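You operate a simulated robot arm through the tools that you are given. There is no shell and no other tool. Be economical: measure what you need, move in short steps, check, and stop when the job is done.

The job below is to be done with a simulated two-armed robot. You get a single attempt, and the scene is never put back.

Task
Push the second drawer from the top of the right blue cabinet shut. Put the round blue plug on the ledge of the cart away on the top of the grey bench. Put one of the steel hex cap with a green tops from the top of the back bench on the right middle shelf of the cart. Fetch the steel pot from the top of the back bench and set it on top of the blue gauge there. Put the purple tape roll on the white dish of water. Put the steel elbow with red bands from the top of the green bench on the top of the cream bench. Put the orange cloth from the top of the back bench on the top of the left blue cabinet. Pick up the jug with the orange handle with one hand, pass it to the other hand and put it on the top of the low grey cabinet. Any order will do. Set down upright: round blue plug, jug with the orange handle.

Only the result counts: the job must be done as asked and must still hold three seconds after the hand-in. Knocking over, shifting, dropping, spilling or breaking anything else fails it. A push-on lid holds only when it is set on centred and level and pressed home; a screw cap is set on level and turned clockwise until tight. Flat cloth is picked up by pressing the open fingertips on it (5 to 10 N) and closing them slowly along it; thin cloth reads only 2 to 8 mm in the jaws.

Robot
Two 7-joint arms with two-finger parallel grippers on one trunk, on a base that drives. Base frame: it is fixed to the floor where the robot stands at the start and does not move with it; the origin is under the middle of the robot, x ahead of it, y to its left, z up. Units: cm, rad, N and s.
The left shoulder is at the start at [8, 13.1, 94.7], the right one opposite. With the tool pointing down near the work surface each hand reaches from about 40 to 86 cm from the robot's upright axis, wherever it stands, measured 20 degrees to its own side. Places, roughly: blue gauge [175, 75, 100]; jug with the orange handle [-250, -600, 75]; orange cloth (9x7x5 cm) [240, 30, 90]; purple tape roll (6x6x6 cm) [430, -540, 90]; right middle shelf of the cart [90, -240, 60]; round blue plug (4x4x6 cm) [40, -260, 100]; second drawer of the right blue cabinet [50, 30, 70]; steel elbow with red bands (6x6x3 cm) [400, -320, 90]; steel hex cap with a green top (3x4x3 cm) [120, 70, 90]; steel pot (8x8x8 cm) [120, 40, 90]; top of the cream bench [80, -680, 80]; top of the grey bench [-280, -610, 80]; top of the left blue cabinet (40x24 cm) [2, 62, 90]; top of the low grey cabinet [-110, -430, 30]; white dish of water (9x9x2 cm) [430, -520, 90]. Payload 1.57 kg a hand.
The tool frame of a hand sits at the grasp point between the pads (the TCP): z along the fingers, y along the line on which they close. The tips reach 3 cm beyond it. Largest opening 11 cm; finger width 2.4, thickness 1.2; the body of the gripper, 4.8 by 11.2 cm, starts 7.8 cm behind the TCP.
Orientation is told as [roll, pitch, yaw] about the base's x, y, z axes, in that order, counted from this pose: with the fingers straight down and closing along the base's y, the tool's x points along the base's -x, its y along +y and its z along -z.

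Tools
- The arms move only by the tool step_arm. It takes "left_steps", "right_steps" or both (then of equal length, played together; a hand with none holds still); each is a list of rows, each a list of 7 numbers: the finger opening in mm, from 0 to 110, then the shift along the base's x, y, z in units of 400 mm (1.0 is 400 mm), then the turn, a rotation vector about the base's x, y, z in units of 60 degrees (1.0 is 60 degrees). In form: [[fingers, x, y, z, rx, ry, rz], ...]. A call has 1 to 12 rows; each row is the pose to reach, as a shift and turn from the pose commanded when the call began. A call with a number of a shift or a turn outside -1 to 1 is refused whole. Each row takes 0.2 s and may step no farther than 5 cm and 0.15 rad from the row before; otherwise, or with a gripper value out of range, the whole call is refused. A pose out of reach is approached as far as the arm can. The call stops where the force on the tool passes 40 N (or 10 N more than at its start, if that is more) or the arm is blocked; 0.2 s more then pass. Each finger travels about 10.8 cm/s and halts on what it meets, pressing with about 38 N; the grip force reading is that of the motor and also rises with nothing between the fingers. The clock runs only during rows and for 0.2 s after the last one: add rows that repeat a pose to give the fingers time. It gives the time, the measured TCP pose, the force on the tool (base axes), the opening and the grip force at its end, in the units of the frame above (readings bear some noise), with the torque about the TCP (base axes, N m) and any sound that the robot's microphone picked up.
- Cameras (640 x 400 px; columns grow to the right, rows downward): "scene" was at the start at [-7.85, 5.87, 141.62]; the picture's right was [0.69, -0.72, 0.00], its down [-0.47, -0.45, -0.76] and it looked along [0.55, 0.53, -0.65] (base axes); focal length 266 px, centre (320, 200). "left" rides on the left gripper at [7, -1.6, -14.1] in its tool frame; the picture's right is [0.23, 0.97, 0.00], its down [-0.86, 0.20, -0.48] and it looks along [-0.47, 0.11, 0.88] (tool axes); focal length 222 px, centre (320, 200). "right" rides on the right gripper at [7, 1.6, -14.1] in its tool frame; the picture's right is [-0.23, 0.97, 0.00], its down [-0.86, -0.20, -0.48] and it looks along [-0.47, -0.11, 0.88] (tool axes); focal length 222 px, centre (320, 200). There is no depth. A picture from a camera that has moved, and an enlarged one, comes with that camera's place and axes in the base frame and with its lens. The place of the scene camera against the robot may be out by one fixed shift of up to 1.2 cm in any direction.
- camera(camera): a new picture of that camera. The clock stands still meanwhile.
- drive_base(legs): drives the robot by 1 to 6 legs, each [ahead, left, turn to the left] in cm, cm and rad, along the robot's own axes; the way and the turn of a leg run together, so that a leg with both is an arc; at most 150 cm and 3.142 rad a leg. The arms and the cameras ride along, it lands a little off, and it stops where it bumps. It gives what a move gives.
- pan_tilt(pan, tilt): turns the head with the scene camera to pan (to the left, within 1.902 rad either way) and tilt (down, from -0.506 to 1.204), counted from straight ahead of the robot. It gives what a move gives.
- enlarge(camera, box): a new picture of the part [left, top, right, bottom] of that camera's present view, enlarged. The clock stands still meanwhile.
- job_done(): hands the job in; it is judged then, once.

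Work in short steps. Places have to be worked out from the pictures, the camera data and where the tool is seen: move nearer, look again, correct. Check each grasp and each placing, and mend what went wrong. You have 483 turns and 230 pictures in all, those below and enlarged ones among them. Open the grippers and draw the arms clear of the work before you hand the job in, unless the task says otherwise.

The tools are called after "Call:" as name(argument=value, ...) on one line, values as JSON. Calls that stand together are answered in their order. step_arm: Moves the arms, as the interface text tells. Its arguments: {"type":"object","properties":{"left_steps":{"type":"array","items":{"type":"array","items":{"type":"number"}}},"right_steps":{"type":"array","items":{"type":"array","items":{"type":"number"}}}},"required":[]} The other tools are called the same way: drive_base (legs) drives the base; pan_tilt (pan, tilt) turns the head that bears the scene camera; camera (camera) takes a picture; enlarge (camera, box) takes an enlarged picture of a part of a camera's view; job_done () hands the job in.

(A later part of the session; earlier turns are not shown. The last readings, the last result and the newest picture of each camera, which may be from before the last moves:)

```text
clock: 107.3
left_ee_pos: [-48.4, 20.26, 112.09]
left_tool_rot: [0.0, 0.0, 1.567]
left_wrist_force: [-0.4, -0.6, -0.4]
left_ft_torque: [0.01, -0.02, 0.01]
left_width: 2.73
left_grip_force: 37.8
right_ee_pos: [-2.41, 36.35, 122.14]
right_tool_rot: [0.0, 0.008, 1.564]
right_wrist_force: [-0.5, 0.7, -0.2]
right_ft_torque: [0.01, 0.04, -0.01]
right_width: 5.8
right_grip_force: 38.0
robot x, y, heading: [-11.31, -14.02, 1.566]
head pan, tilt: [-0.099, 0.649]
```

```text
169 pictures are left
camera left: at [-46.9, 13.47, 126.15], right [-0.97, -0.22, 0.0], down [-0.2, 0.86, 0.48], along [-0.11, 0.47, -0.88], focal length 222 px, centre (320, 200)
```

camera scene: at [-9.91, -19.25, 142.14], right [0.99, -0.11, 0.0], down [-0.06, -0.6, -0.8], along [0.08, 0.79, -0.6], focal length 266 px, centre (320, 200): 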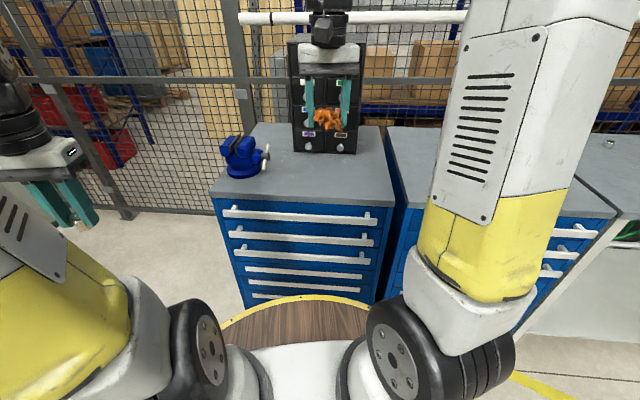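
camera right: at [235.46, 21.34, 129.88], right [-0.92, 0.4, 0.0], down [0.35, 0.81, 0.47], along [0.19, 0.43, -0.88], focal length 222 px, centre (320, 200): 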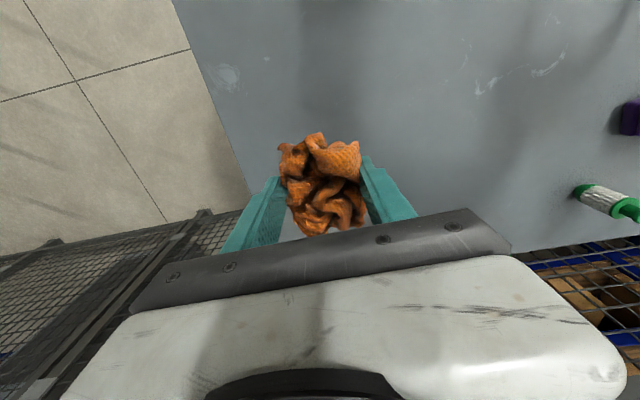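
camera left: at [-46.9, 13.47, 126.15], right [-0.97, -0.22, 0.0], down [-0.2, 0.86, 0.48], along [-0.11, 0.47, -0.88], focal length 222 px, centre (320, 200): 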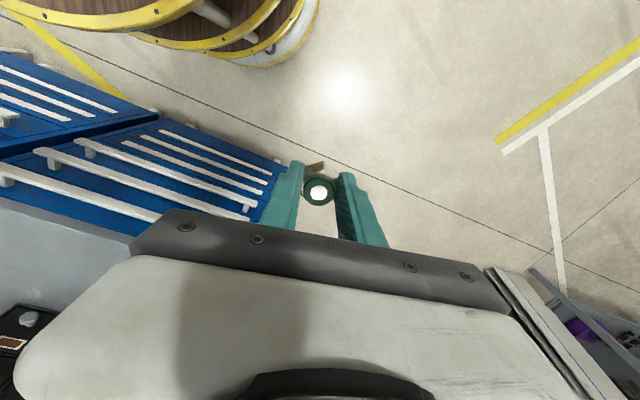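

The free area in front of the small chest is around (3, 63). I drive 13 cm ahead and bring the cloth over it.

Call:
drive_base(legs=[[13, 0, 0]])

Call:
step_arm(right_steps=[[0, 0.04, 0.1, -0.04, 0, 0, 0], [0, 0.08, 0.2, -0.1, 0, 0, 0], [0, 0.12, 0.3, -0.18, 0, 0, 0], [0, 0.12, 0.34, -0.28, 0, 0, 0], [0, 0.12, 0.34, -0.38, 0, 0, 0], [0, 0.12, 0.34, -0.48, 0, 0, 0], [0, 0.12, 0.34, -0.48, 0, 0, 0]])

Call:
camera(camera="scene")

Call:
camera(camera="right")

```text
clock: 108.5
left_ee_pos: [-48.34, 33.53, 112.14]
left_tool_rot: [-0.002, -0.001, 1.566]
left_wrist_force: [-0.3, -0.6, -1.2]
left_ft_torque: [0.0, -0.02, 0.0]
left_width: 2.74
left_grip_force: 37.4
right_ee_pos: [-2.31, 49.34, 122.16]
right_tool_rot: [0.0, 0.01, 1.565]
right_wrist_force: [0.0, 0.0, -0.3]
right_ft_torque: [-0.01, 0.01, -0.03]
right_width: 5.84
right_grip_force: 38.0
robot x, y, heading: [-11.01, -0.91, 1.563]
head pan, tilt: [-0.099, 0.649]
```

```text
refused: row 3 steps farther than a row can; nothing moved
```

```text
168 pictures are left
camera scene: at [-9.82, -6.24, 142.14], right [0.99, -0.11, 0.0], down [-0.06, -0.6, -0.8], along [0.09, 0.79, -0.6], focal length 266 px, centre (320, 200)
```

scene: 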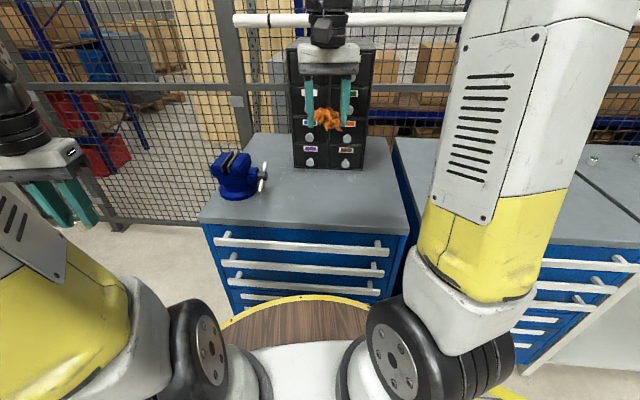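

```text
167 pictures are left
camera right: at [-3.99, 42.39, 136.31], right [-0.97, 0.23, 0.0], down [0.2, 0.86, 0.47], along [0.11, 0.46, -0.88], focal length 222 px, centre (320, 200)
```

right: 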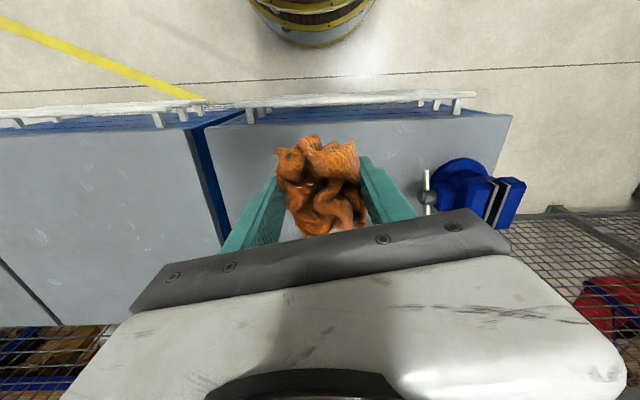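

A row was too long; I resend with shorter rows.

Call:
step_arm(right_steps=[[0, 0.03, 0.08, -0.02, 0, 0, 0], [0, 0.06, 0.16, -0.06, 0, 0, 0], [0, 0.09, 0.24, -0.12, 0, 0, 0], [0, 0.12, 0.32, -0.18, 0, 0, 0], [0, 0.12, 0.32, -0.28, 0, 0, 0], [0, 0.12, 0.32, -0.38, 0, 0, 0], [0, 0.12, 0.32, -0.48, 0, 0, 0], [0, 0.12, 0.32, -0.56, 0, 0, 0], [0, 0.12, 0.32, -0.62, 0, 0, 0]])

Call:
camera(camera="scene")

Call:
camera(camera="right")

```text
clock: 110.5
left_ee_pos: [-48.38, 33.45, 112.1]
left_tool_rot: [0.0, 0.001, 1.566]
left_wrist_force: [0.0, -0.4, 0.5]
left_ft_torque: [-0.04, 0.03, 0.01]
left_width: 2.74
left_grip_force: 37.9
right_ee_pos: [2.58, 62.19, 97.34]
right_tool_rot: [-0.001, 0.007, 1.567]
right_wrist_force: [0.6, -0.6, -0.7]
right_ft_torque: [0.04, -0.02, 0.02]
right_width: 5.76
right_grip_force: 37.7
robot x, y, heading: [-10.78, -0.87, 1.559]
head pan, tilt: [-0.099, 0.649]
```

```text
166 pictures are left
camera scene: at [-9.82, -6.23, 142.15], right [0.99, -0.11, 0.0], down [-0.06, -0.6, -0.8], along [0.09, 0.79, -0.6], focal length 266 px, centre (320, 200)
```

scene: 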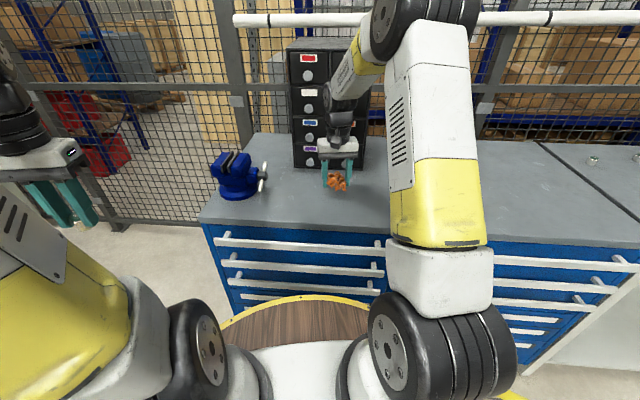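

```text
165 pictures are left
camera right: at [0.95, 55.2, 111.5], right [-0.97, 0.23, 0.0], down [0.2, 0.86, 0.47], along [0.11, 0.46, -0.88], focal length 222 px, centre (320, 200)
```

right: 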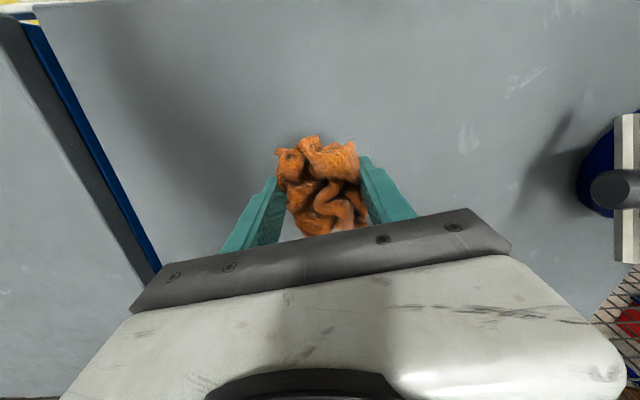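

Position good. I lower slowly to touch the cabinet top.

Call:
step_arm(right_steps=[[0, 0, 0, -0.03, 0, 0, 0], [0, 0, 0, -0.06, 0, 0, 0], [0, 0, 0, -0.08, 0, 0, 0], [0, 0, 0, -0.09, 0, 0, 0], [0, 0, 0, -0.098, 0, 0, 0]])

```text
clock: 111.7
left_ee_pos: [-48.26, 33.42, 112.07]
left_tool_rot: [0.002, 0.0, 1.566]
left_wrist_force: [0.9, 0.0, -0.7]
left_ft_torque: [0.01, 0.01, 0.02]
left_width: 2.73
left_grip_force: 37.8
right_ee_pos: [2.55, 62.16, 93.35]
right_tool_rot: [0.002, 0.009, 1.565]
right_wrist_force: [-0.2, 0.0, -0.6]
right_ft_torque: [0.0, 0.02, -0.03]
right_width: 5.86
right_grip_force: 37.9
robot x, y, heading: [-10.6, -0.45, 1.562]
head pan, tilt: [-0.099, 0.649]
```

No contact yet but the cloth is at most millimetres above; I lower 4 mm more, open and rise.

Call:
step_arm(right_steps=[[0, 0, 0, -0.006, 0, 0, 0], [0, 0, 0, -0.01, 0, 0, 0], [65, 0, 0, -0.01, 0, 0, 0], [80, 0, 0, -0.01, 0, 0, 0], [100, 0, 0, -0.01, 0, 0, 0], [110, 0, 0, -0.01, 0, 0, 0], [110, 0, 0, 0.05, 0, 0, 0], [110, 0, 0, 0.15, 0, 0, 0], [110, 0, 0, 0.25, 0, 0, 0], [110, 0, 0, 0.35, 0, 0, 0], [110, 0, 0, 0.45, 0, 0, 0], [110, 0, 0, 0.55, 0, 0, 0]])

Call:
camera(camera="right")

```text
clock: 114.3
left_ee_pos: [-48.32, 33.4, 112.16]
left_tool_rot: [0.0, 0.001, 1.566]
left_wrist_force: [-0.1, -0.2, -1.0]
left_ft_torque: [-0.02, -0.02, 0.02]
left_width: 2.75
left_grip_force: 38.5
right_ee_pos: [2.49, 62.42, 115.46]
right_tool_rot: [-0.002, 0.01, 1.565]
right_wrist_force: [0.7, 0.2, 0.2]
right_ft_torque: [-0.04, 0.01, -0.03]
right_width: 10.99
right_grip_force: 0.0
robot x, y, heading: [-10.17, -1.12, 1.566]
head pan, tilt: [-0.099, 0.649]
```

```text
164 pictures are left
camera right: at [0.88, 55.5, 129.55], right [-0.97, 0.23, 0.0], down [0.2, 0.86, 0.47], along [0.11, 0.46, -0.88], focal length 222 px, centre (320, 200)
```

right: 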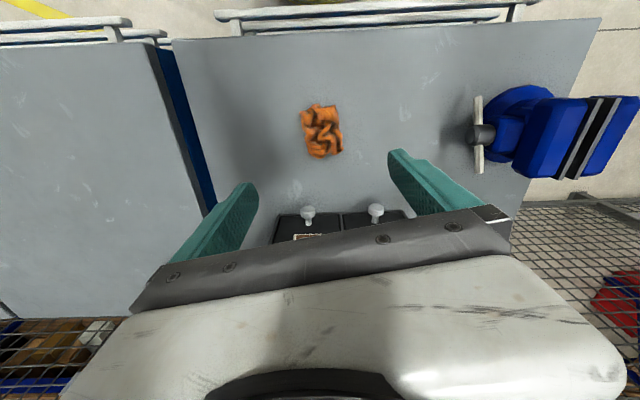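

Cloth lies on the left cabinet. I fold the right hand in, back off, turn around and drive toward the cart for the cap and plug.

Call:
step_arm(right_steps=[[110, 0, -0.1, 0.05, 0, 0, 0], [110, 0, -0.2, 0.1, 0, 0, 0], [110, 0, -0.3, 0.1, 0, 0, 0], [110, 0, -0.4, 0.1, 0, 0, 0]])

Call:
drive_base(legs=[[-70, 0, 0], [0, 0, -1.5], [0, 0, -1.45]])

Call:
pan_tilt(pan=0.3, tilt=0.4)

Call:
camera(camera="scene")

```text
clock: 115.3
left_ee_pos: [-48.44, 33.49, 112.13]
left_tool_rot: [0.0, 0.001, 1.566]
left_wrist_force: [-0.1, 0.4, -0.3]
left_ft_torque: [-0.03, 0.01, -0.03]
left_width: 2.73
left_grip_force: 37.4
right_ee_pos: [2.43, 46.12, 119.49]
right_tool_rot: [-0.001, 0.009, 1.566]
right_wrist_force: [0.0, 1.0, -0.6]
right_ft_torque: [-0.02, -0.02, 0.04]
right_width: 11.0
right_grip_force: 0.0
robot x, y, heading: [-10.37, -1.24, 1.566]
head pan, tilt: [-0.099, 0.649]
```

```text
clock: 126.5
left_ee_pos: [31.14, -99.42, 112.09]
left_tool_rot: [0.0, 0.0, -1.421]
left_wrist_force: [0.4, -0.5, -0.2]
left_ft_torque: [0.02, -0.02, -0.02]
left_width: 2.78
left_grip_force: 37.7
right_ee_pos: [-17.02, -119.59, 119.55]
right_tool_rot: [-0.002, 0.009, -1.422]
right_wrist_force: [0.4, 0.1, 0.4]
right_ft_torque: [-0.01, -0.02, 0.02]
right_width: 10.98
right_grip_force: 0.0
robot x, y, heading: [-11.31, -71.27, -1.423]
head pan, tilt: [-0.099, 0.649]
```

```text
clock: 127.4
left_ee_pos: [31.12, -99.26, 112.09]
left_tool_rot: [0.0, 0.0, -1.422]
left_wrist_force: [0.1, 0.1, -0.6]
left_ft_torque: [-0.02, 0.04, 0.01]
left_width: 2.73
left_grip_force: 38.4
right_ee_pos: [-16.89, -119.65, 119.55]
right_tool_rot: [-0.002, 0.009, -1.424]
right_wrist_force: [-0.4, 0.6, 0.2]
right_ft_torque: [-0.03, 0.02, 0.01]
right_width: 10.97
right_grip_force: 0.0
robot x, y, heading: [-11.1, -71.43, -1.427]
head pan, tilt: [0.3, 0.4]
```

```text
163 pictures are left
camera scene: at [-9.27, -65.76, 144.39], right [-0.9, -0.43, 0.0], down [-0.17, 0.35, -0.92], along [0.4, -0.83, -0.39], focal length 266 px, centre (320, 200)
```

scene: 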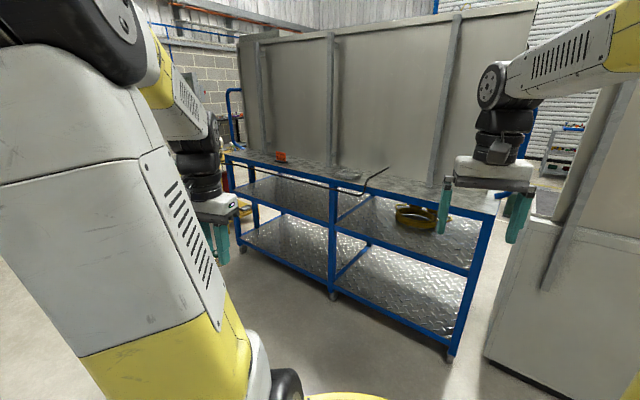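

The cart's near side runs from (155,−232) to (−32,−197). I square up to it and drive to about (70,−150) for a closer look at shelf and ledge.

Call:
drive_base(legs=[[0, 0, -0.33], [0, 95, 0], [55, 0, 0]])

Call:
pan_tilt(pan=0.0, tilt=0.4)

Call:
camera(camera="scene")

```text
clock: 136.2
left_ee_pos: [104.41, -184.3, 112.16]
left_tool_rot: [0.0, -0.001, -1.749]
left_wrist_force: [-0.1, 0.3, -0.5]
left_ft_torque: [0.01, -0.02, 0.0]
left_width: 2.75
left_grip_force: 38.7
right_ee_pos: [52.26, -188.03, 119.5]
right_tool_rot: [-0.001, 0.008, -1.75]
right_wrist_force: [-0.1, 0.3, -0.9]
right_ft_torque: [0.03, 0.01, -0.02]
right_width: 10.98
right_grip_force: 0.1
robot x, y, heading: [73.59, -144.2, -1.755]
head pan, tilt: [0.3, 0.4]
```

```text
clock: 137.1
left_ee_pos: [104.44, -184.33, 112.08]
left_tool_rot: [0.0, 0.0, -1.751]
left_wrist_force: [0.7, 0.0, -0.6]
left_ft_torque: [0.0, 0.04, 0.01]
left_width: 2.73
left_grip_force: 37.4
right_ee_pos: [52.22, -188.06, 119.54]
right_tool_rot: [-0.003, 0.008, -1.752]
right_wrist_force: [-0.4, 0.6, 0.1]
right_ft_torque: [0.03, 0.01, 0.02]
right_width: 11.01
right_grip_force: 0.0
robot x, y, heading: [73.26, -143.84, -1.758]
head pan, tilt: [0.0, 0.4]
```

```text
162 pictures are left
camera scene: at [74.24, -139.39, 144.4], right [-0.98, 0.18, 0.0], down [0.07, 0.38, -0.92], along [-0.17, -0.91, -0.39], focal length 266 px, centre (320, 200)
```

scene: 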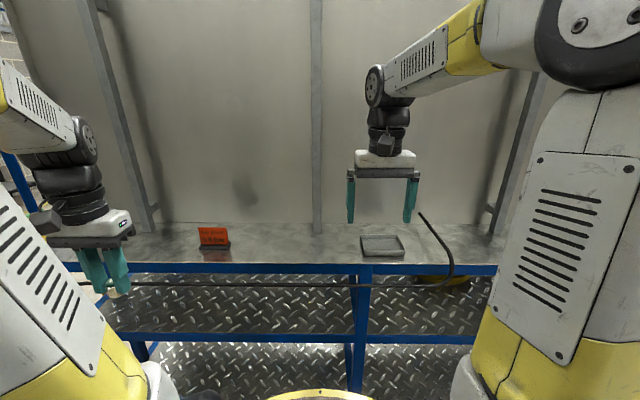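

The cart's narrow top strip carries a partition; the plug's ledge must be on its far side, and the given right-middle shelf spot lies in the left bay as seen from here. I line up so the left hand can slide the cap onto that middle shelf from this side, tilting the tool forward.

Call:
drive_base(legs=[[0, 12, 0], [6, 0, 0]])

Call:
step_arm(left_steps=[[20, -0.081, -0.025, -0.079, -0.133, 0.025, 0], [20, -0.162, -0.05, -0.157, -0.267, 0.05, 0], [20, -0.243, -0.075, -0.236, -0.4, 0.075, 0], [20, -0.324, -0.1, -0.314, -0.533, 0.1, 0], [20, -0.405, -0.125, -0.393, -0.667, 0.125, 0], [20, -0.486, -0.15, -0.471, -0.8, 0.15, 0], [20, -0.567, -0.173, -0.55, -0.934, 0.175, 0]])

Call:
pan_tilt(pan=0.15, tilt=0.8)

Call:
camera(camera="scene")

Call:
camera(camera="left")

```text
clock: 138.9
left_ee_pos: [115.1, -192.52, 112.19]
left_tool_rot: [0.001, 0.001, -1.753]
left_wrist_force: [1.3, 0.5, -0.4]
left_ft_torque: [-0.01, 0.0, -0.02]
left_width: 2.71
left_grip_force: 37.8
right_ee_pos: [62.92, -196.04, 119.52]
right_tool_rot: [0.0, 0.01, -1.755]
right_wrist_force: [-0.1, 0.8, -0.1]
right_ft_torque: [-0.01, 0.01, -0.03]
right_width: 11.01
right_grip_force: 0.1
robot x, y, heading: [83.96, -152.39, -1.756]
head pan, tilt: [0.0, 0.4]
```

```text
clock: 140.7
left_ee_pos: [124.9, -200.52, 84.69]
left_tool_rot: [0.022, -0.922, -1.025]
left_wrist_force: [-0.1, -0.4, 0.5]
left_ft_torque: [0.0, 0.02, -0.04]
left_width: 2.74
left_grip_force: 38.0
left hand out of reach, approached as far as the arm can: row 4, 5, 6, 7
right_ee_pos: [62.86, -196.11, 119.64]
right_tool_rot: [-0.001, 0.007, -1.753]
right_wrist_force: [0.3, 0.0, -0.1]
right_ft_torque: [-0.07, 0.04, -0.04]
right_width: 11.0
right_grip_force: 0.0
robot x, y, heading: [84.11, -152.1, -1.759]
head pan, tilt: [0.0, 0.4]
stopped in row 7 (left hand): the arm was blocked; the commanded pose is now the measured one
```

```text
clock: 141.5
left_ee_pos: [124.71, -200.64, 84.54]
left_tool_rot: [0.023, -0.922, -1.025]
left_wrist_force: [0.5, -0.3, -1.0]
left_ft_torque: [0.0, 0.01, 0.0]
left_width: 2.73
left_grip_force: 37.2
right_ee_pos: [62.9, -196.11, 119.52]
right_tool_rot: [-0.002, 0.009, -1.756]
right_wrist_force: [0.3, -0.1, -0.6]
right_ft_torque: [-0.04, 0.05, 0.01]
right_width: 11.04
right_grip_force: 0.0
robot x, y, heading: [83.89, -151.71, -1.759]
head pan, tilt: [0.15, 0.799]
```

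```text
161 pictures are left
camera scene: at [86.37, -146.5, 140.89], right [-1.0, 0.04, 0.0], down [0.03, 0.72, -0.7], along [-0.02, -0.7, -0.72], focal length 266 px, centre (320, 200)
```

scene: 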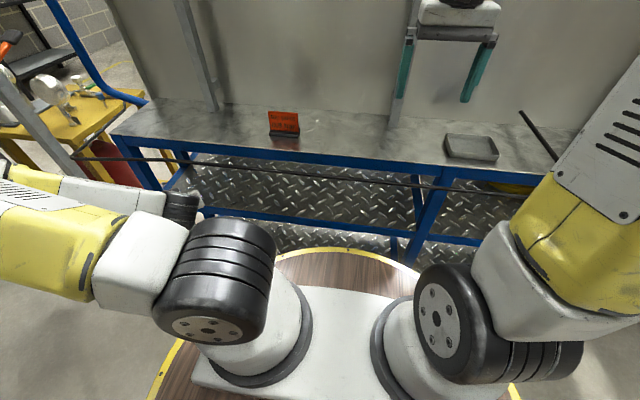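

```text
160 pictures are left
camera left: at [115.13, -188.28, 87.51], right [0.75, 0.64, -0.17], down [0.23, -0.02, 0.97], along [0.62, -0.77, -0.16], focal length 222 px, centre (320, 200)
```

left: 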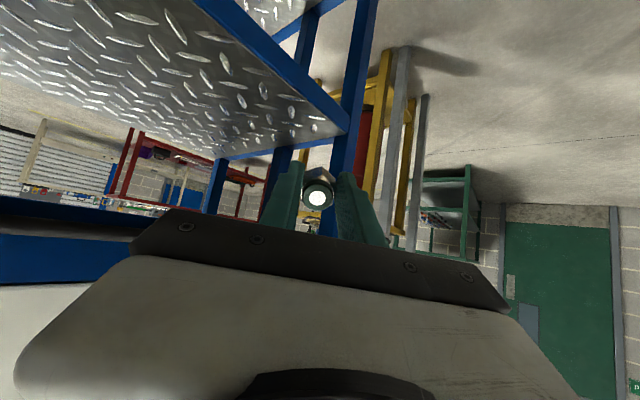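

The left arm got blocked mid-turn with its wrist twisted; the elbow swung out. I undo: bring the tool back to pointing down, up and back.

Call:
step_arm(left_steps=[[20, -0.03, 0.027, 0.061, 0.11, 0.02, -0.081], [20, -0.06, 0.054, 0.122, 0.221, 0.04, -0.161], [20, -0.09, 0.081, 0.183, 0.331, 0.061, -0.242], [20, -0.12, 0.108, 0.244, 0.442, 0.081, -0.323], [20, -0.15, 0.134, 0.305, 0.552, 0.101, -0.404], [20, -0.18, 0.161, 0.366, 0.663, 0.121, -0.484], [20, -0.21, 0.188, 0.427, 0.773, 0.142, -0.565], [20, -0.243, 0.215, 0.488, 0.884, 0.162, -0.646], [20, -0.243, 0.215, 0.488, 0.884, 0.162, -0.646]])

Call:
camera(camera="scene")

```text
clock: 143.5
left_ee_pos: [104.75, -194.73, 99.68]
left_tool_rot: [0.092, -0.069, -1.64]
left_wrist_force: [0.0, 0.4, -0.9]
left_ft_torque: [-0.01, -0.02, -0.01]
left_width: 2.75
left_grip_force: 37.6
left hand out of reach, approached as far as the arm can: row 1, 2, 5, 6, 7, 8, 9
right_ee_pos: [62.95, -196.17, 119.48]
right_tool_rot: [-0.001, 0.009, -1.754]
right_wrist_force: [-0.6, -0.9, 0.3]
right_ft_torque: [-0.04, -0.01, -0.01]
right_width: 11.01
right_grip_force: 0.2
robot x, y, heading: [84.0, -151.9, -1.754]
head pan, tilt: [0.15, 0.799]
```

```text
159 pictures are left
camera scene: at [86.35, -146.5, 140.89], right [-1.0, 0.04, 0.0], down [0.03, 0.72, -0.7], along [-0.02, -0.7, -0.72], focal length 266 px, centre (320, 200)
```

scene: 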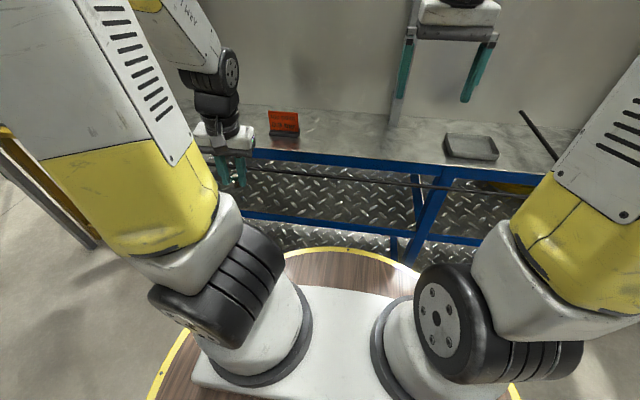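

Back to near-vertical. I bring the left hand in front of the body, upright, before tilting again.

Call:
step_arm(left_steps=[[20, 0, 0, 0.1, 0.02, 0.02, -0.03], [20, -0.04, 0, 0.2, 0.05, 0.05, -0.06], [20, -0.12, -0.02, 0.27, 0.072, 0.083, -0.11], [20, -0.22, -0.05, 0.32, 0.072, 0.083, -0.11], [20, -0.32, -0.1, 0.35, 0.072, 0.083, -0.11], [20, -0.41, -0.15, 0.357, 0.072, 0.083, -0.11], [20, -0.505, -0.2, 0.357, 0.072, 0.083, -0.11], [20, -0.505, -0.2, 0.357, 0.072, 0.083, -0.11]])

Call:
camera(camera="scene")

```text
clock: 145.3
left_ee_pos: [85.52, -202.84, 114.01]
left_tool_rot: [-0.002, -0.004, -1.75]
left_wrist_force: [0.8, -0.5, -1.0]
left_ft_torque: [-0.03, 0.01, 0.0]
left_width: 2.74
left_grip_force: 37.7
left hand out of reach, approached as far as the arm can: row 1, 2, 3, 4, 5, 7, 8
right_ee_pos: [62.97, -196.08, 119.57]
right_tool_rot: [0.001, 0.009, -1.752]
right_wrist_force: [-0.2, 0.4, -0.2]
right_ft_torque: [0.02, 0.02, 0.01]
right_width: 10.99
right_grip_force: 0.0
robot x, y, heading: [84.06, -152.15, -1.76]
head pan, tilt: [0.15, 0.799]
```

```text
158 pictures are left
camera scene: at [86.37, -146.49, 140.89], right [-1.0, 0.04, 0.0], down [0.03, 0.72, -0.7], along [-0.02, -0.7, -0.72], focal length 266 px, centre (320, 200)
```

scene: 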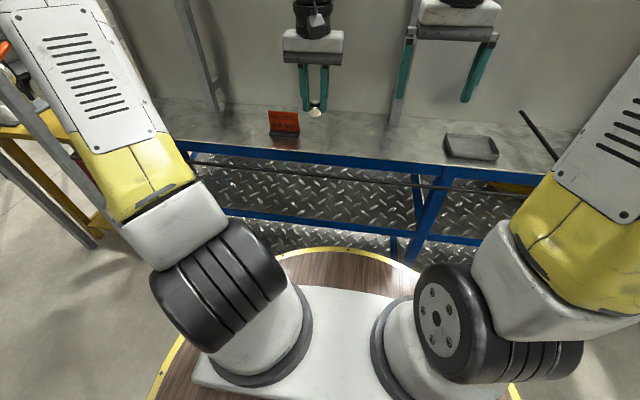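

I check the thin black line along the cart front before going in.

Call:
enlarge(camera="scene", box=[180, 100, 500, 300])

Call:
camera(camera="left")

```text
2.00 times, centred on (340, 200) of scene
camera zoom: at [86.37, -146.49, 140.89], right [-1.0, 0.04, 0.0], down [0.03, 0.72, -0.7], along [-0.02, -0.7, -0.72], focal length 533 px, centre (280, 200)
```

zoom: 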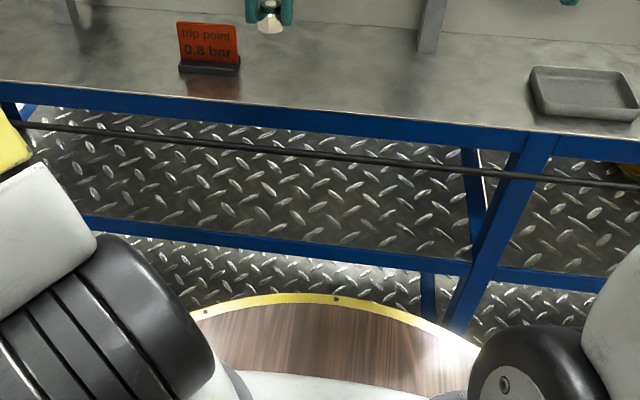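

```text
156 pictures are left
camera left: at [85.22, -195.51, 128.02], right [1.0, 0.05, 0.0], down [0.04, -0.87, 0.48], along [0.02, -0.48, -0.88], focal length 222 px, centre (320, 200)
```

left: 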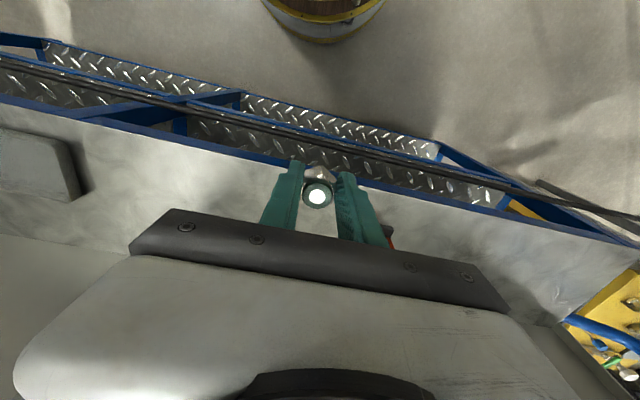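

The black line is a cable running about 3 cm ahead of the top edge at z≈90; I'll pass under it. I back the base off 12 cm and then lower and tilt the left hand.

Call:
drive_base(legs=[[-12, 0, 0]])

Call:
step_arm(left_steps=[[20, -0.02, 0.004, -0.1, -0.1, 0.018, 0], [20, -0.04, 0.008, -0.2, -0.2, 0.037, 0], [20, -0.06, 0.012, -0.3, -0.295, 0.055, 0], [20, -0.08, 0.016, -0.4, -0.393, 0.074, 0], [20, -0.1, 0.02, -0.5, -0.49, 0.092, 0], [20, -0.12, 0.024, -0.6, -0.59, 0.11, 0], [20, -0.14, 0.028, -0.7, -0.688, 0.129, 0], [20, -0.16, 0.032, -0.8, -0.747, 0.14, 0], [20, -0.18, 0.036, -0.9, -0.747, 0.14, 0], [20, -0.2, 0.04, -1.0, -0.747, 0.14, 0]])

Call:
camera(camera="scene")

Call:
camera(camera="left")

```text
clock: 146.6
left_ee_pos: [87.78, -191.05, 113.94]
left_tool_rot: [-0.005, -0.006, -1.749]
left_wrist_force: [0.2, -0.4, -0.3]
left_ft_torque: [0.02, 0.0, 0.03]
left_width: 2.76
left_grip_force: 38.3
right_ee_pos: [64.96, -184.3, 119.6]
right_tool_rot: [-0.001, 0.008, -1.753]
right_wrist_force: [0.0, -0.1, 0.3]
right_ft_torque: [0.02, 0.01, -0.01]
right_width: 10.95
right_grip_force: 0.0
robot x, y, heading: [86.22, -140.19, -1.759]
head pan, tilt: [0.15, 0.799]
```

```text
clock: 148.8
left_ee_pos: [87.78, -191.33, 77.97]
left_tool_rot: [-0.01, -0.801, -1.749]
left_wrist_force: [0.1, -0.2, -0.7]
left_ft_torque: [0.02, 0.01, 0.0]
left_width: 2.77
left_grip_force: 37.8
left hand out of reach, approached as far as the arm can: row 4, 5, 6, 7, 8, 9, 10
right_ee_pos: [65.23, -184.32, 119.5]
right_tool_rot: [0.0, 0.009, -1.753]
right_wrist_force: [-0.1, 0.7, 0.3]
right_ft_torque: [0.02, 0.0, -0.01]
right_width: 11.02
right_grip_force: 0.0
robot x, y, heading: [86.12, -140.57, -1.756]
head pan, tilt: [0.15, 0.799]
```

```text
155 pictures are left
camera scene: at [88.57, -134.68, 140.89], right [-1.0, 0.03, 0.0], down [0.03, 0.72, -0.7], along [-0.02, -0.7, -0.72], focal length 266 px, centre (320, 200)
```

scene: 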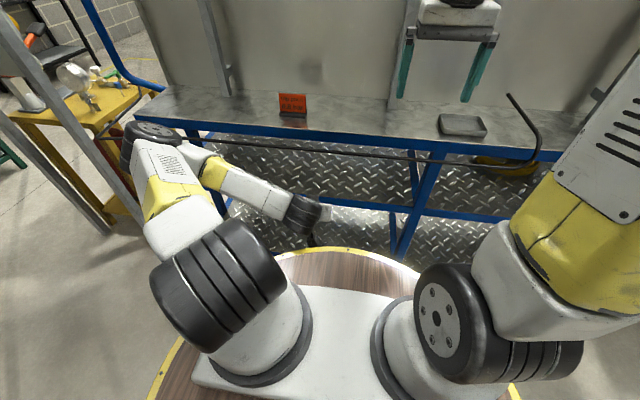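

```text
154 pictures are left
camera left: at [89.01, -176.34, 82.62], right [0.99, -0.02, -0.17], down [0.16, -0.29, 0.95], along [-0.07, -0.96, -0.28], focal length 222 px, centre (320, 200)
```

left: 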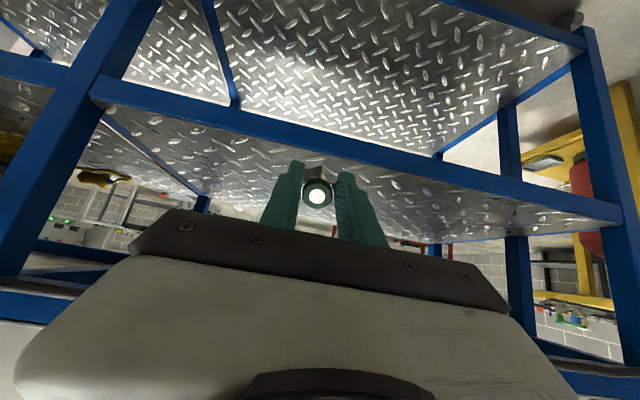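

Tilted 0.8 rad in front of the shelf bay, with the elbow out to the left but above the cart top. I lower to z≈67 with a bit more tilt before going in under the top.

Call:
step_arm(left_steps=[[20, 0, 0, -0.06, -0.05, 0.01, 0], [20, 0, 0, -0.12, -0.1, 0.02, 0], [20, 0, 0, -0.18, -0.15, 0.03, 0], [20, 0, 0, -0.24, -0.2, 0.04, 0], [20, 0, 0, -0.275, -0.2, 0.04, 0], [20, 0, 0, -0.275, -0.2, 0.04, 0]])

Call:
camera(camera="left")

Call:
camera(camera="scene")

```text
clock: 150.2
left_ee_pos: [91.63, -195.05, 73.54]
left_tool_rot: [-0.017, -1.015, -1.742]
left_wrist_force: [0.3, -0.1, -0.1]
left_ft_torque: [0.01, 0.01, -0.02]
left_width: 2.73
left_grip_force: 37.7
left hand out of reach, approached as far as the arm can: row 1, 2, 3, 4, 5, 6
right_ee_pos: [65.19, -184.34, 119.61]
right_tool_rot: [-0.001, 0.01, -1.753]
right_wrist_force: [0.1, -0.9, 0.2]
right_ft_torque: [-0.01, 0.02, -0.03]
right_width: 11.0
right_grip_force: 0.0
robot x, y, heading: [86.27, -140.39, -1.76]
head pan, tilt: [0.15, 0.799]
```

```text
153 pictures are left
camera left: at [92.94, -179.23, 74.92], right [0.98, -0.06, -0.2], down [0.2, -0.08, 0.98], along [-0.08, -0.99, -0.07], focal length 222 px, centre (320, 200)
```

left: 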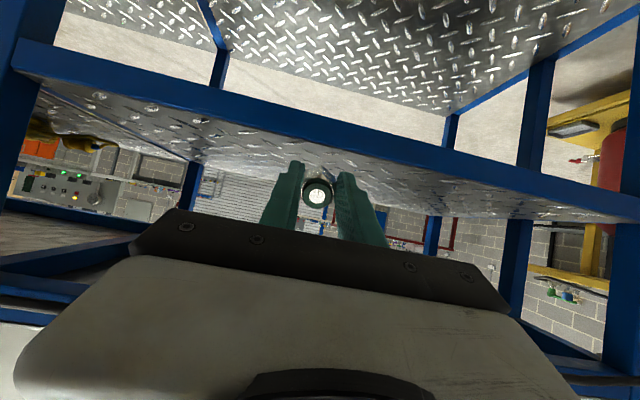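

```text
152 pictures are left
camera scene: at [88.58, -134.69, 140.89], right [-1.0, 0.03, 0.0], down [0.02, 0.72, -0.7], along [-0.02, -0.7, -0.72], focal length 266 px, centre (320, 200)
```

scene: 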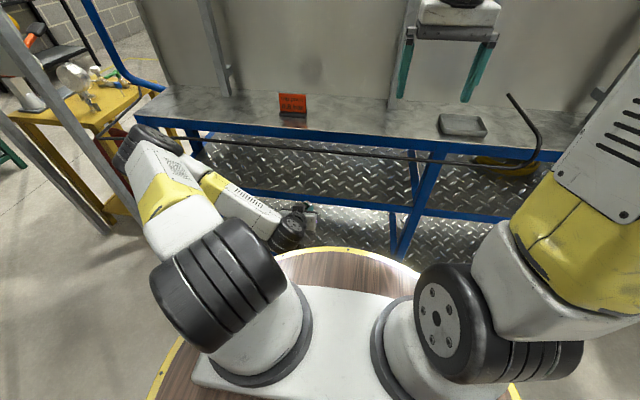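

The arm lags at z 73.5 because it is folded; extending forward should ease it. I move forward 12 cm while lowering.

Call:
step_arm(left_steps=[[20, -0.014, -0.074, -0.04, 0, 0, 0], [20, -0.028, -0.148, -0.08, 0, 0, 0], [20, -0.042, -0.222, -0.12, 0, 0, 0], [20, -0.055, -0.295, -0.16, 0, 0, 0], [20, -0.055, -0.295, -0.16, 0, 0, 0]])

Call:
camera(camera="left")

Call:
camera(camera="scene")

```text
clock: 151.4
left_ee_pos: [93.11, -206.16, 70.4]
left_tool_rot: [-0.017, -1.013, -1.742]
left_wrist_force: [-0.6, -0.1, -1.4]
left_ft_torque: [0.02, -0.01, 0.0]
left_width: 2.77
left_grip_force: 37.6
left hand out of reach, approached as far as the arm can: row 1, 2, 3, 4, 5
right_ee_pos: [65.13, -184.33, 119.48]
right_tool_rot: [-0.001, 0.009, -1.752]
right_wrist_force: [-0.2, -0.4, -0.4]
right_ft_torque: [-0.01, 0.01, 0.01]
right_width: 11.02
right_grip_force: 0.1
robot x, y, heading: [86.22, -140.13, -1.757]
head pan, tilt: [0.15, 0.799]
```

```text
151 pictures are left
camera left: at [94.38, -190.35, 71.89], right [0.98, -0.06, -0.2], down [0.2, -0.08, 0.98], along [-0.08, -0.99, -0.07], focal length 222 px, centre (320, 200)
```

left: 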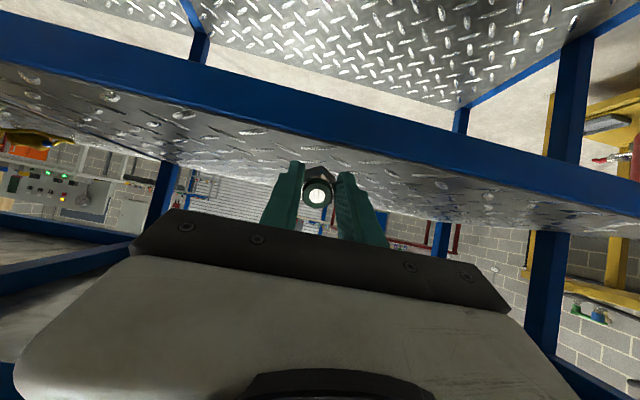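

```text
150 pictures are left
camera scene: at [88.58, -134.69, 140.89], right [-1.0, 0.03, 0.0], down [0.02, 0.72, -0.7], along [-0.02, -0.7, -0.72], focal length 266 px, centre (320, 200)
```

scene: 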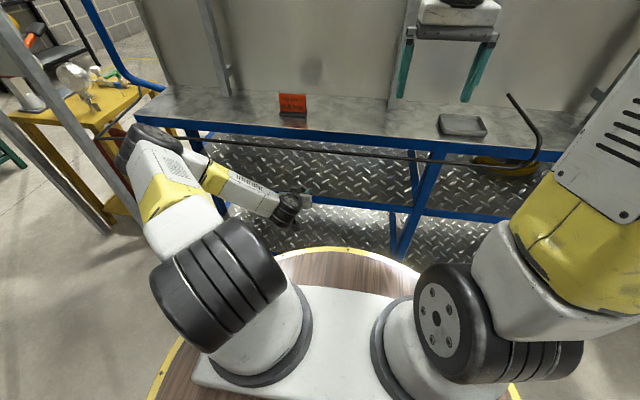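

Moving in under the cable. I continue 13 cm forward.

Call:
step_arm(left_steps=[[20, -0.014, -0.08, -0.02, 0, 0, 0], [20, -0.028, -0.16, -0.04, 0, 0, 0], [20, -0.042, -0.24, -0.06, 0, 0, 0], [20, -0.056, -0.32, -0.06, 0, 0, 0], [20, -0.056, -0.32, -0.06, 0, 0, 0]])

Call:
camera(camera="left")

Call:
camera(camera="scene")

```text
clock: 152.6
left_ee_pos: [95.24, -216.29, 71.74]
left_tool_rot: [-0.016, -1.015, -1.742]
left_wrist_force: [0.3, -0.3, -0.5]
left_ft_torque: [0.03, -0.01, 0.01]
left_width: 2.74
left_grip_force: 37.7
left hand out of reach, approached as far as the arm can: row 1, 2, 3, 4, 5
right_ee_pos: [65.13, -184.27, 119.54]
right_tool_rot: [-0.001, 0.008, -1.752]
right_wrist_force: [0.1, 0.0, 0.1]
right_ft_torque: [0.0, 0.0, -0.02]
right_width: 11.01
right_grip_force: 0.1
robot x, y, heading: [86.08, -140.37, -1.756]
head pan, tilt: [0.15, 0.799]
```

```text
149 pictures are left
camera left: at [96.48, -200.48, 73.22], right [0.98, -0.06, -0.2], down [0.2, -0.08, 0.98], along [-0.08, -0.99, -0.07], focal length 222 px, centre (320, 200)
```

left: 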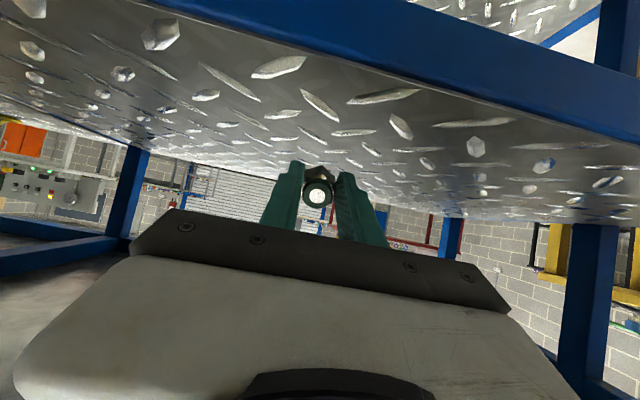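

```text
148 pictures are left
camera scene: at [88.58, -134.69, 140.89], right [-1.0, 0.03, 0.0], down [0.02, 0.72, -0.7], along [-0.02, -0.7, -0.72], focal length 266 px, centre (320, 200)
```

scene: 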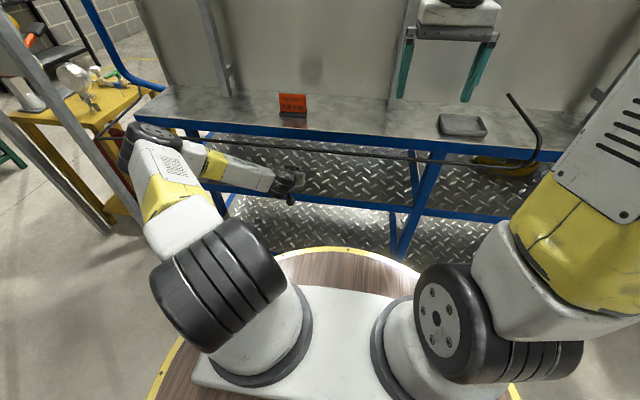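

Inside the bay now; the cap must come down about 8 cm. I try lowering and more tilt relaxing (less tilt helps the wrist).

Call:
step_arm(left_steps=[[20, 0, 0, -0.05, 0, 0, 0], [20, 0, 0, -0.1, 0.05, -0.01, 0], [20, 0, 0, -0.15, 0.1, -0.02, 0], [20, 0, 0, -0.2, 0.15, -0.03, 0], [20, 0, 0, -0.2, 0.15, -0.03, 0]])

```text
clock: 153.6
left_ee_pos: [97.36, -215.29, 67.94]
left_tool_rot: [-0.007, -0.885, -1.758]
left_wrist_force: [0.1, -1.5, 5.4]
left_ft_torque: [-0.13, -0.05, -0.07]
left_width: 2.77
left_grip_force: 37.3
left hand out of reach, approached as far as the arm can: row 1, 2, 3, 4
right_ee_pos: [65.14, -184.45, 119.69]
right_tool_rot: [0.001, 0.008, -1.753]
right_wrist_force: [0.9, 0.0, -0.3]
right_ft_torque: [-0.04, -0.01, -0.03]
right_width: 11.02
right_grip_force: 0.1
robot x, y, heading: [86.4, -140.28, -1.752]
head pan, tilt: [0.15, 0.799]
stopped in row 4 (left hand): the force on the tool passed its limit at 87 N (the readings are from after the stop); the commanded pose is now the measured one
```

Something was touched. I look.

Call:
camera(camera="left")

Call:
enlarge(camera="scene", box=[120, 80, 440, 280])

```text
147 pictures are left
camera left: at [98.66, -199.74, 71.29], right [0.98, -0.04, -0.18], down [0.17, -0.21, 0.96], along [-0.08, -0.98, -0.2], focal length 222 px, centre (320, 200)
```

left: 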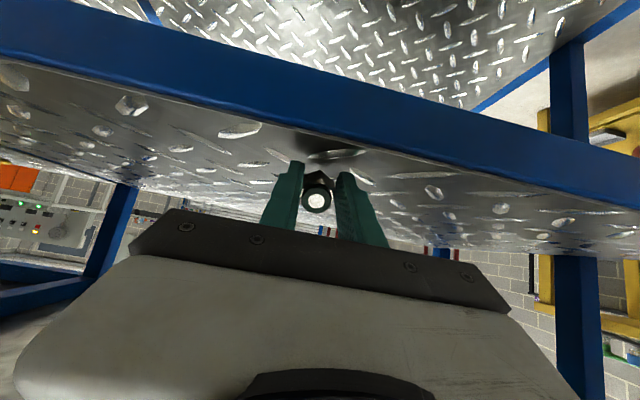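

```text
2.00 times, centred on (280, 180) of scene
camera zoom: at [88.56, -134.67, 140.89], right [-1.0, 0.04, 0.0], down [0.03, 0.72, -0.7], along [-0.02, -0.7, -0.72], focal length 533 px, centre (400, 240)
```

zoom: 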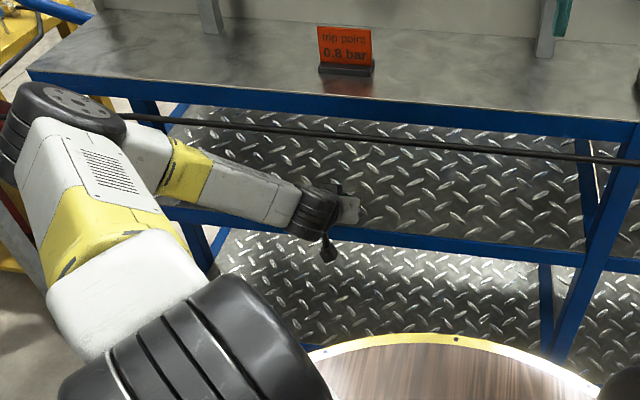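

The cap touches the shelf plate (z≈64), about 7 cm inside the front bar. I open the fingers slowly.

Call:
step_arm(left_steps=[[30, 0, 0, 0, 0, 0, 0], [35, 0, 0, 0, 0, 0, 0], [45, 0, 0, 0, 0, 0, 0], [60, 0, 0, 0, 0, 0, 0], [60, 0, 0, 0, 0, 0, 0]])

Call:
camera(camera="left")

```text
clock: 154.8
left_ee_pos: [97.25, -215.18, 67.71]
left_tool_rot: [-0.011, -0.886, -1.757]
left_wrist_force: [-13.9, 6.4, 19.4]
left_ft_torque: [-0.26, 0.01, -0.23]
left_width: 4.64
left_grip_force: 0.2
right_ee_pos: [65.04, -184.22, 119.65]
right_tool_rot: [0.001, 0.007, -1.754]
right_wrist_force: [0.2, 0.2, -0.7]
right_ft_torque: [0.0, -0.01, 0.01]
right_width: 11.0
right_grip_force: 0.2
robot x, y, heading: [86.18, -140.39, -1.756]
head pan, tilt: [0.15, 0.799]
```

```text
145 pictures are left
camera left: at [98.54, -199.64, 71.31], right [0.98, -0.05, -0.18], down [0.17, -0.21, 0.96], along [-0.08, -0.98, -0.2], focal length 222 px, centre (320, 200)
```

left: 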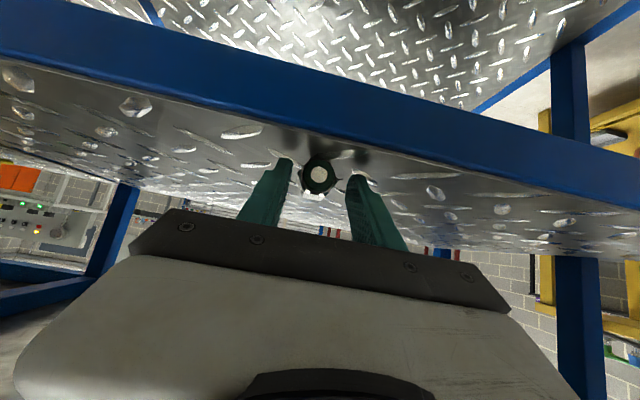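

The cap has settled on the shelf. I withdraw along the tool axis, then straight back.

Call:
step_arm(left_steps=[[60, 0.005, 0.028, 0.03, 0, 0, 0], [60, 0.015, 0.08, 0.06, 0, 0, 0], [60, 0.025, 0.14, 0.08, 0, 0, 0], [60, 0.04, 0.22, 0.08, 0, 0, 0]])

Call:
camera(camera="left")

```text
clock: 155.8
left_ee_pos: [98.93, -206.3, 71.01]
left_tool_rot: [-0.01, -0.883, -1.755]
left_wrist_force: [-1.5, -0.2, -0.2]
left_ft_torque: [0.03, -0.04, 0.0]
left_width: 5.98
left_grip_force: 0.1
right_ee_pos: [65.09, -184.28, 119.47]
right_tool_rot: [-0.001, 0.01, -1.753]
right_wrist_force: [0.1, -0.3, -0.2]
right_ft_torque: [0.02, 0.0, -0.01]
right_width: 11.0
right_grip_force: 0.0
robot x, y, heading: [86.53, -140.35, -1.755]
head pan, tilt: [0.15, 0.799]
```

```text
144 pictures are left
camera left: at [100.29, -190.86, 74.54], right [0.98, -0.04, -0.18], down [0.17, -0.21, 0.96], along [-0.08, -0.98, -0.2], focal length 222 px, centre (320, 200)
```

left: 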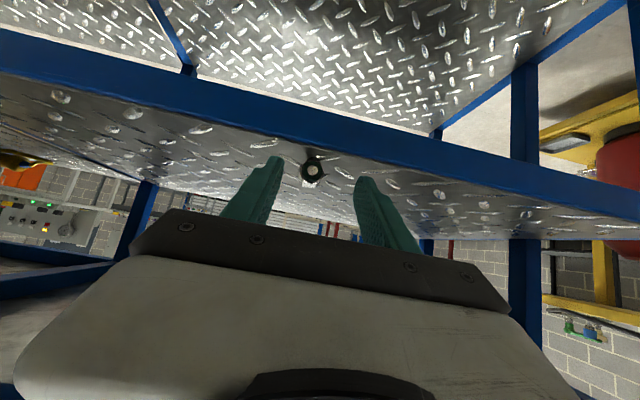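

The cap lies on the middle shelf. I back the base away and straighten the left hand.

Call:
drive_base(legs=[[-30, 0, 0]])

Call:
step_arm(left_steps=[[60, 0, 0, 0.08, 0.1, -0.018, 0], [70, 0, 0, 0.16, 0.2, -0.037, 0], [80, 0, 0, 0.25, 0.3, -0.056, 0], [90, 0, 0, 0.35, 0.4, -0.075, 0], [100, 0.02, 0.01, 0.45, 0.5, -0.094, 0], [110, 0.04, 0.02, 0.55, 0.6, -0.112, 0], [110, 0.06, 0.03, 0.65, 0.7, -0.131, 0], [110, 0.09, 0.05, 0.75, 0.8, -0.15, 0], [110, 0.12, 0.07, 0.85, 0.829, -0.155, 0], [110, 0.15, 0.09, 0.95, 0.829, -0.155, 0], [110, 0.18, 0.11, 1.0, 0.829, -0.155, 0]])

Call:
camera(camera="scene")

```text
clock: 157.8
left_ee_pos: [104.15, -176.44, 71.05]
left_tool_rot: [-0.008, -0.883, -1.764]
left_wrist_force: [-0.3, 1.2, -0.8]
left_ft_torque: [-0.01, 0.0, -0.01]
left_width: 5.98
left_grip_force: 0.1
right_ee_pos: [70.55, -154.28, 119.52]
right_tool_rot: [-0.003, 0.008, -1.762]
right_wrist_force: [0.1, -0.1, -0.2]
right_ft_torque: [0.01, 0.0, 0.01]
right_width: 10.99
right_grip_force: 0.0
robot x, y, heading: [91.79, -110.48, -1.763]
head pan, tilt: [0.15, 0.799]
```

```text
clock: 160.2
left_ee_pos: [111.35, -172.16, 110.9]
left_tool_rot: [-0.017, -0.001, -1.761]
left_wrist_force: [-1.0, 0.2, 0.7]
left_ft_torque: [0.01, -0.01, -0.03]
left_width: 11.01
left_grip_force: 0.1
right_ee_pos: [70.54, -154.31, 119.43]
right_tool_rot: [-0.002, 0.008, -1.761]
right_wrist_force: [0.9, 0.3, -1.0]
right_ft_torque: [0.02, 0.04, -0.02]
right_width: 11.02
right_grip_force: 0.0
robot x, y, heading: [92.05, -110.33, -1.766]
head pan, tilt: [0.15, 0.799]
```

```text
143 pictures are left
camera scene: at [94.35, -104.79, 140.89], right [-1.0, 0.04, 0.0], down [0.03, 0.72, -0.7], along [-0.03, -0.7, -0.72], focal length 266 px, centre (320, 200)
```

scene: 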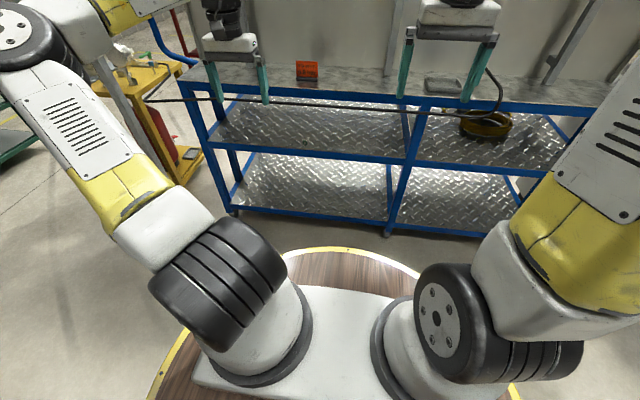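

Cap is placed. The plug lies behind the partition; I survey the way around on the +x side.

Call:
pan_tilt(pan=0.75, tilt=0.3)

Call:
camera(camera="scene")

Call:
pan_tilt(pan=-0.9, tilt=0.3)

Call:
camera(camera="scene")

```text
clock: 161.2
left_ee_pos: [111.26, -172.14, 110.85]
left_tool_rot: [-0.017, 0.0, -1.76]
left_wrist_force: [0.1, 0.3, -0.5]
left_ft_torque: [-0.01, -0.01, -0.03]
left_width: 11.01
left_grip_force: 0.0
right_ee_pos: [70.49, -154.24, 119.6]
right_tool_rot: [-0.002, 0.008, -1.761]
right_wrist_force: [-0.3, 0.8, 0.4]
right_ft_torque: [-0.01, -0.01, 0.0]
right_width: 11.02
right_grip_force: 0.1
robot x, y, heading: [92.07, -110.69, -1.765]
head pan, tilt: [0.75, 0.3]
```

```text
142 pictures are left
camera scene: at [99.64, -104.64, 145.32], right [-0.85, -0.53, 0.0], down [-0.16, 0.25, -0.95], along [0.5, -0.81, -0.3], focal length 266 px, centre (320, 200)
```

scene: 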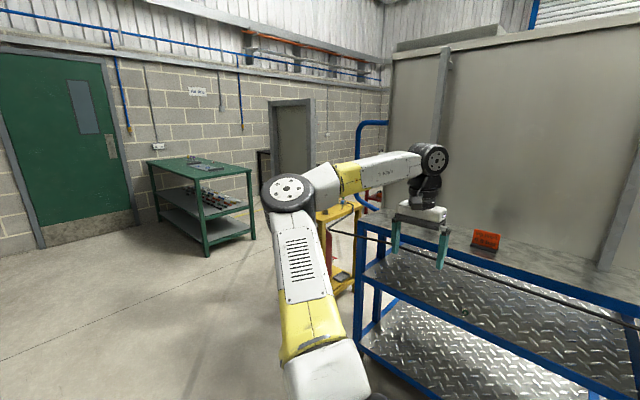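

```text
clock: 162.9
left_ee_pos: [111.37, -172.33, 110.87]
left_tool_rot: [-0.015, -0.001, -1.761]
left_wrist_force: [-0.3, -0.1, 0.8]
left_ft_torque: [-0.02, 0.0, -0.01]
left_width: 11.02
left_grip_force: 0.1
right_ee_pos: [70.43, -154.25, 119.44]
right_tool_rot: [-0.002, 0.009, -1.761]
right_wrist_force: [0.4, 0.1, 0.0]
right_ft_torque: [-0.02, 0.0, 0.0]
right_width: 11.01
right_grip_force: 0.0
robot x, y, heading: [91.93, -110.49, -1.761]
head pan, tilt: [-0.901, 0.3]
```

```text
141 pictures are left
camera scene: at [86.41, -101.0, 145.32], right [-0.46, 0.89, 0.0], down [0.26, 0.14, -0.96], along [-0.85, -0.44, -0.3], focal length 266 px, centre (320, 200)
```

scene: 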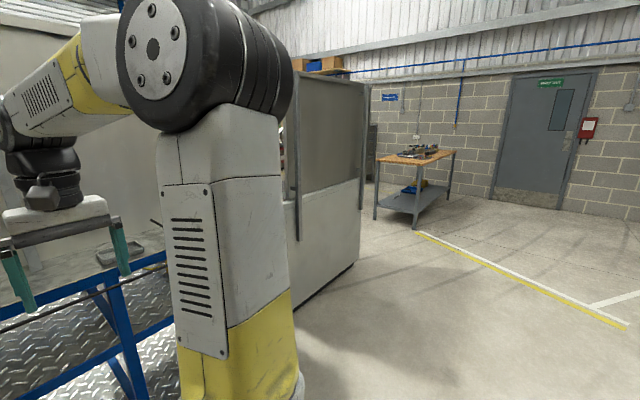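

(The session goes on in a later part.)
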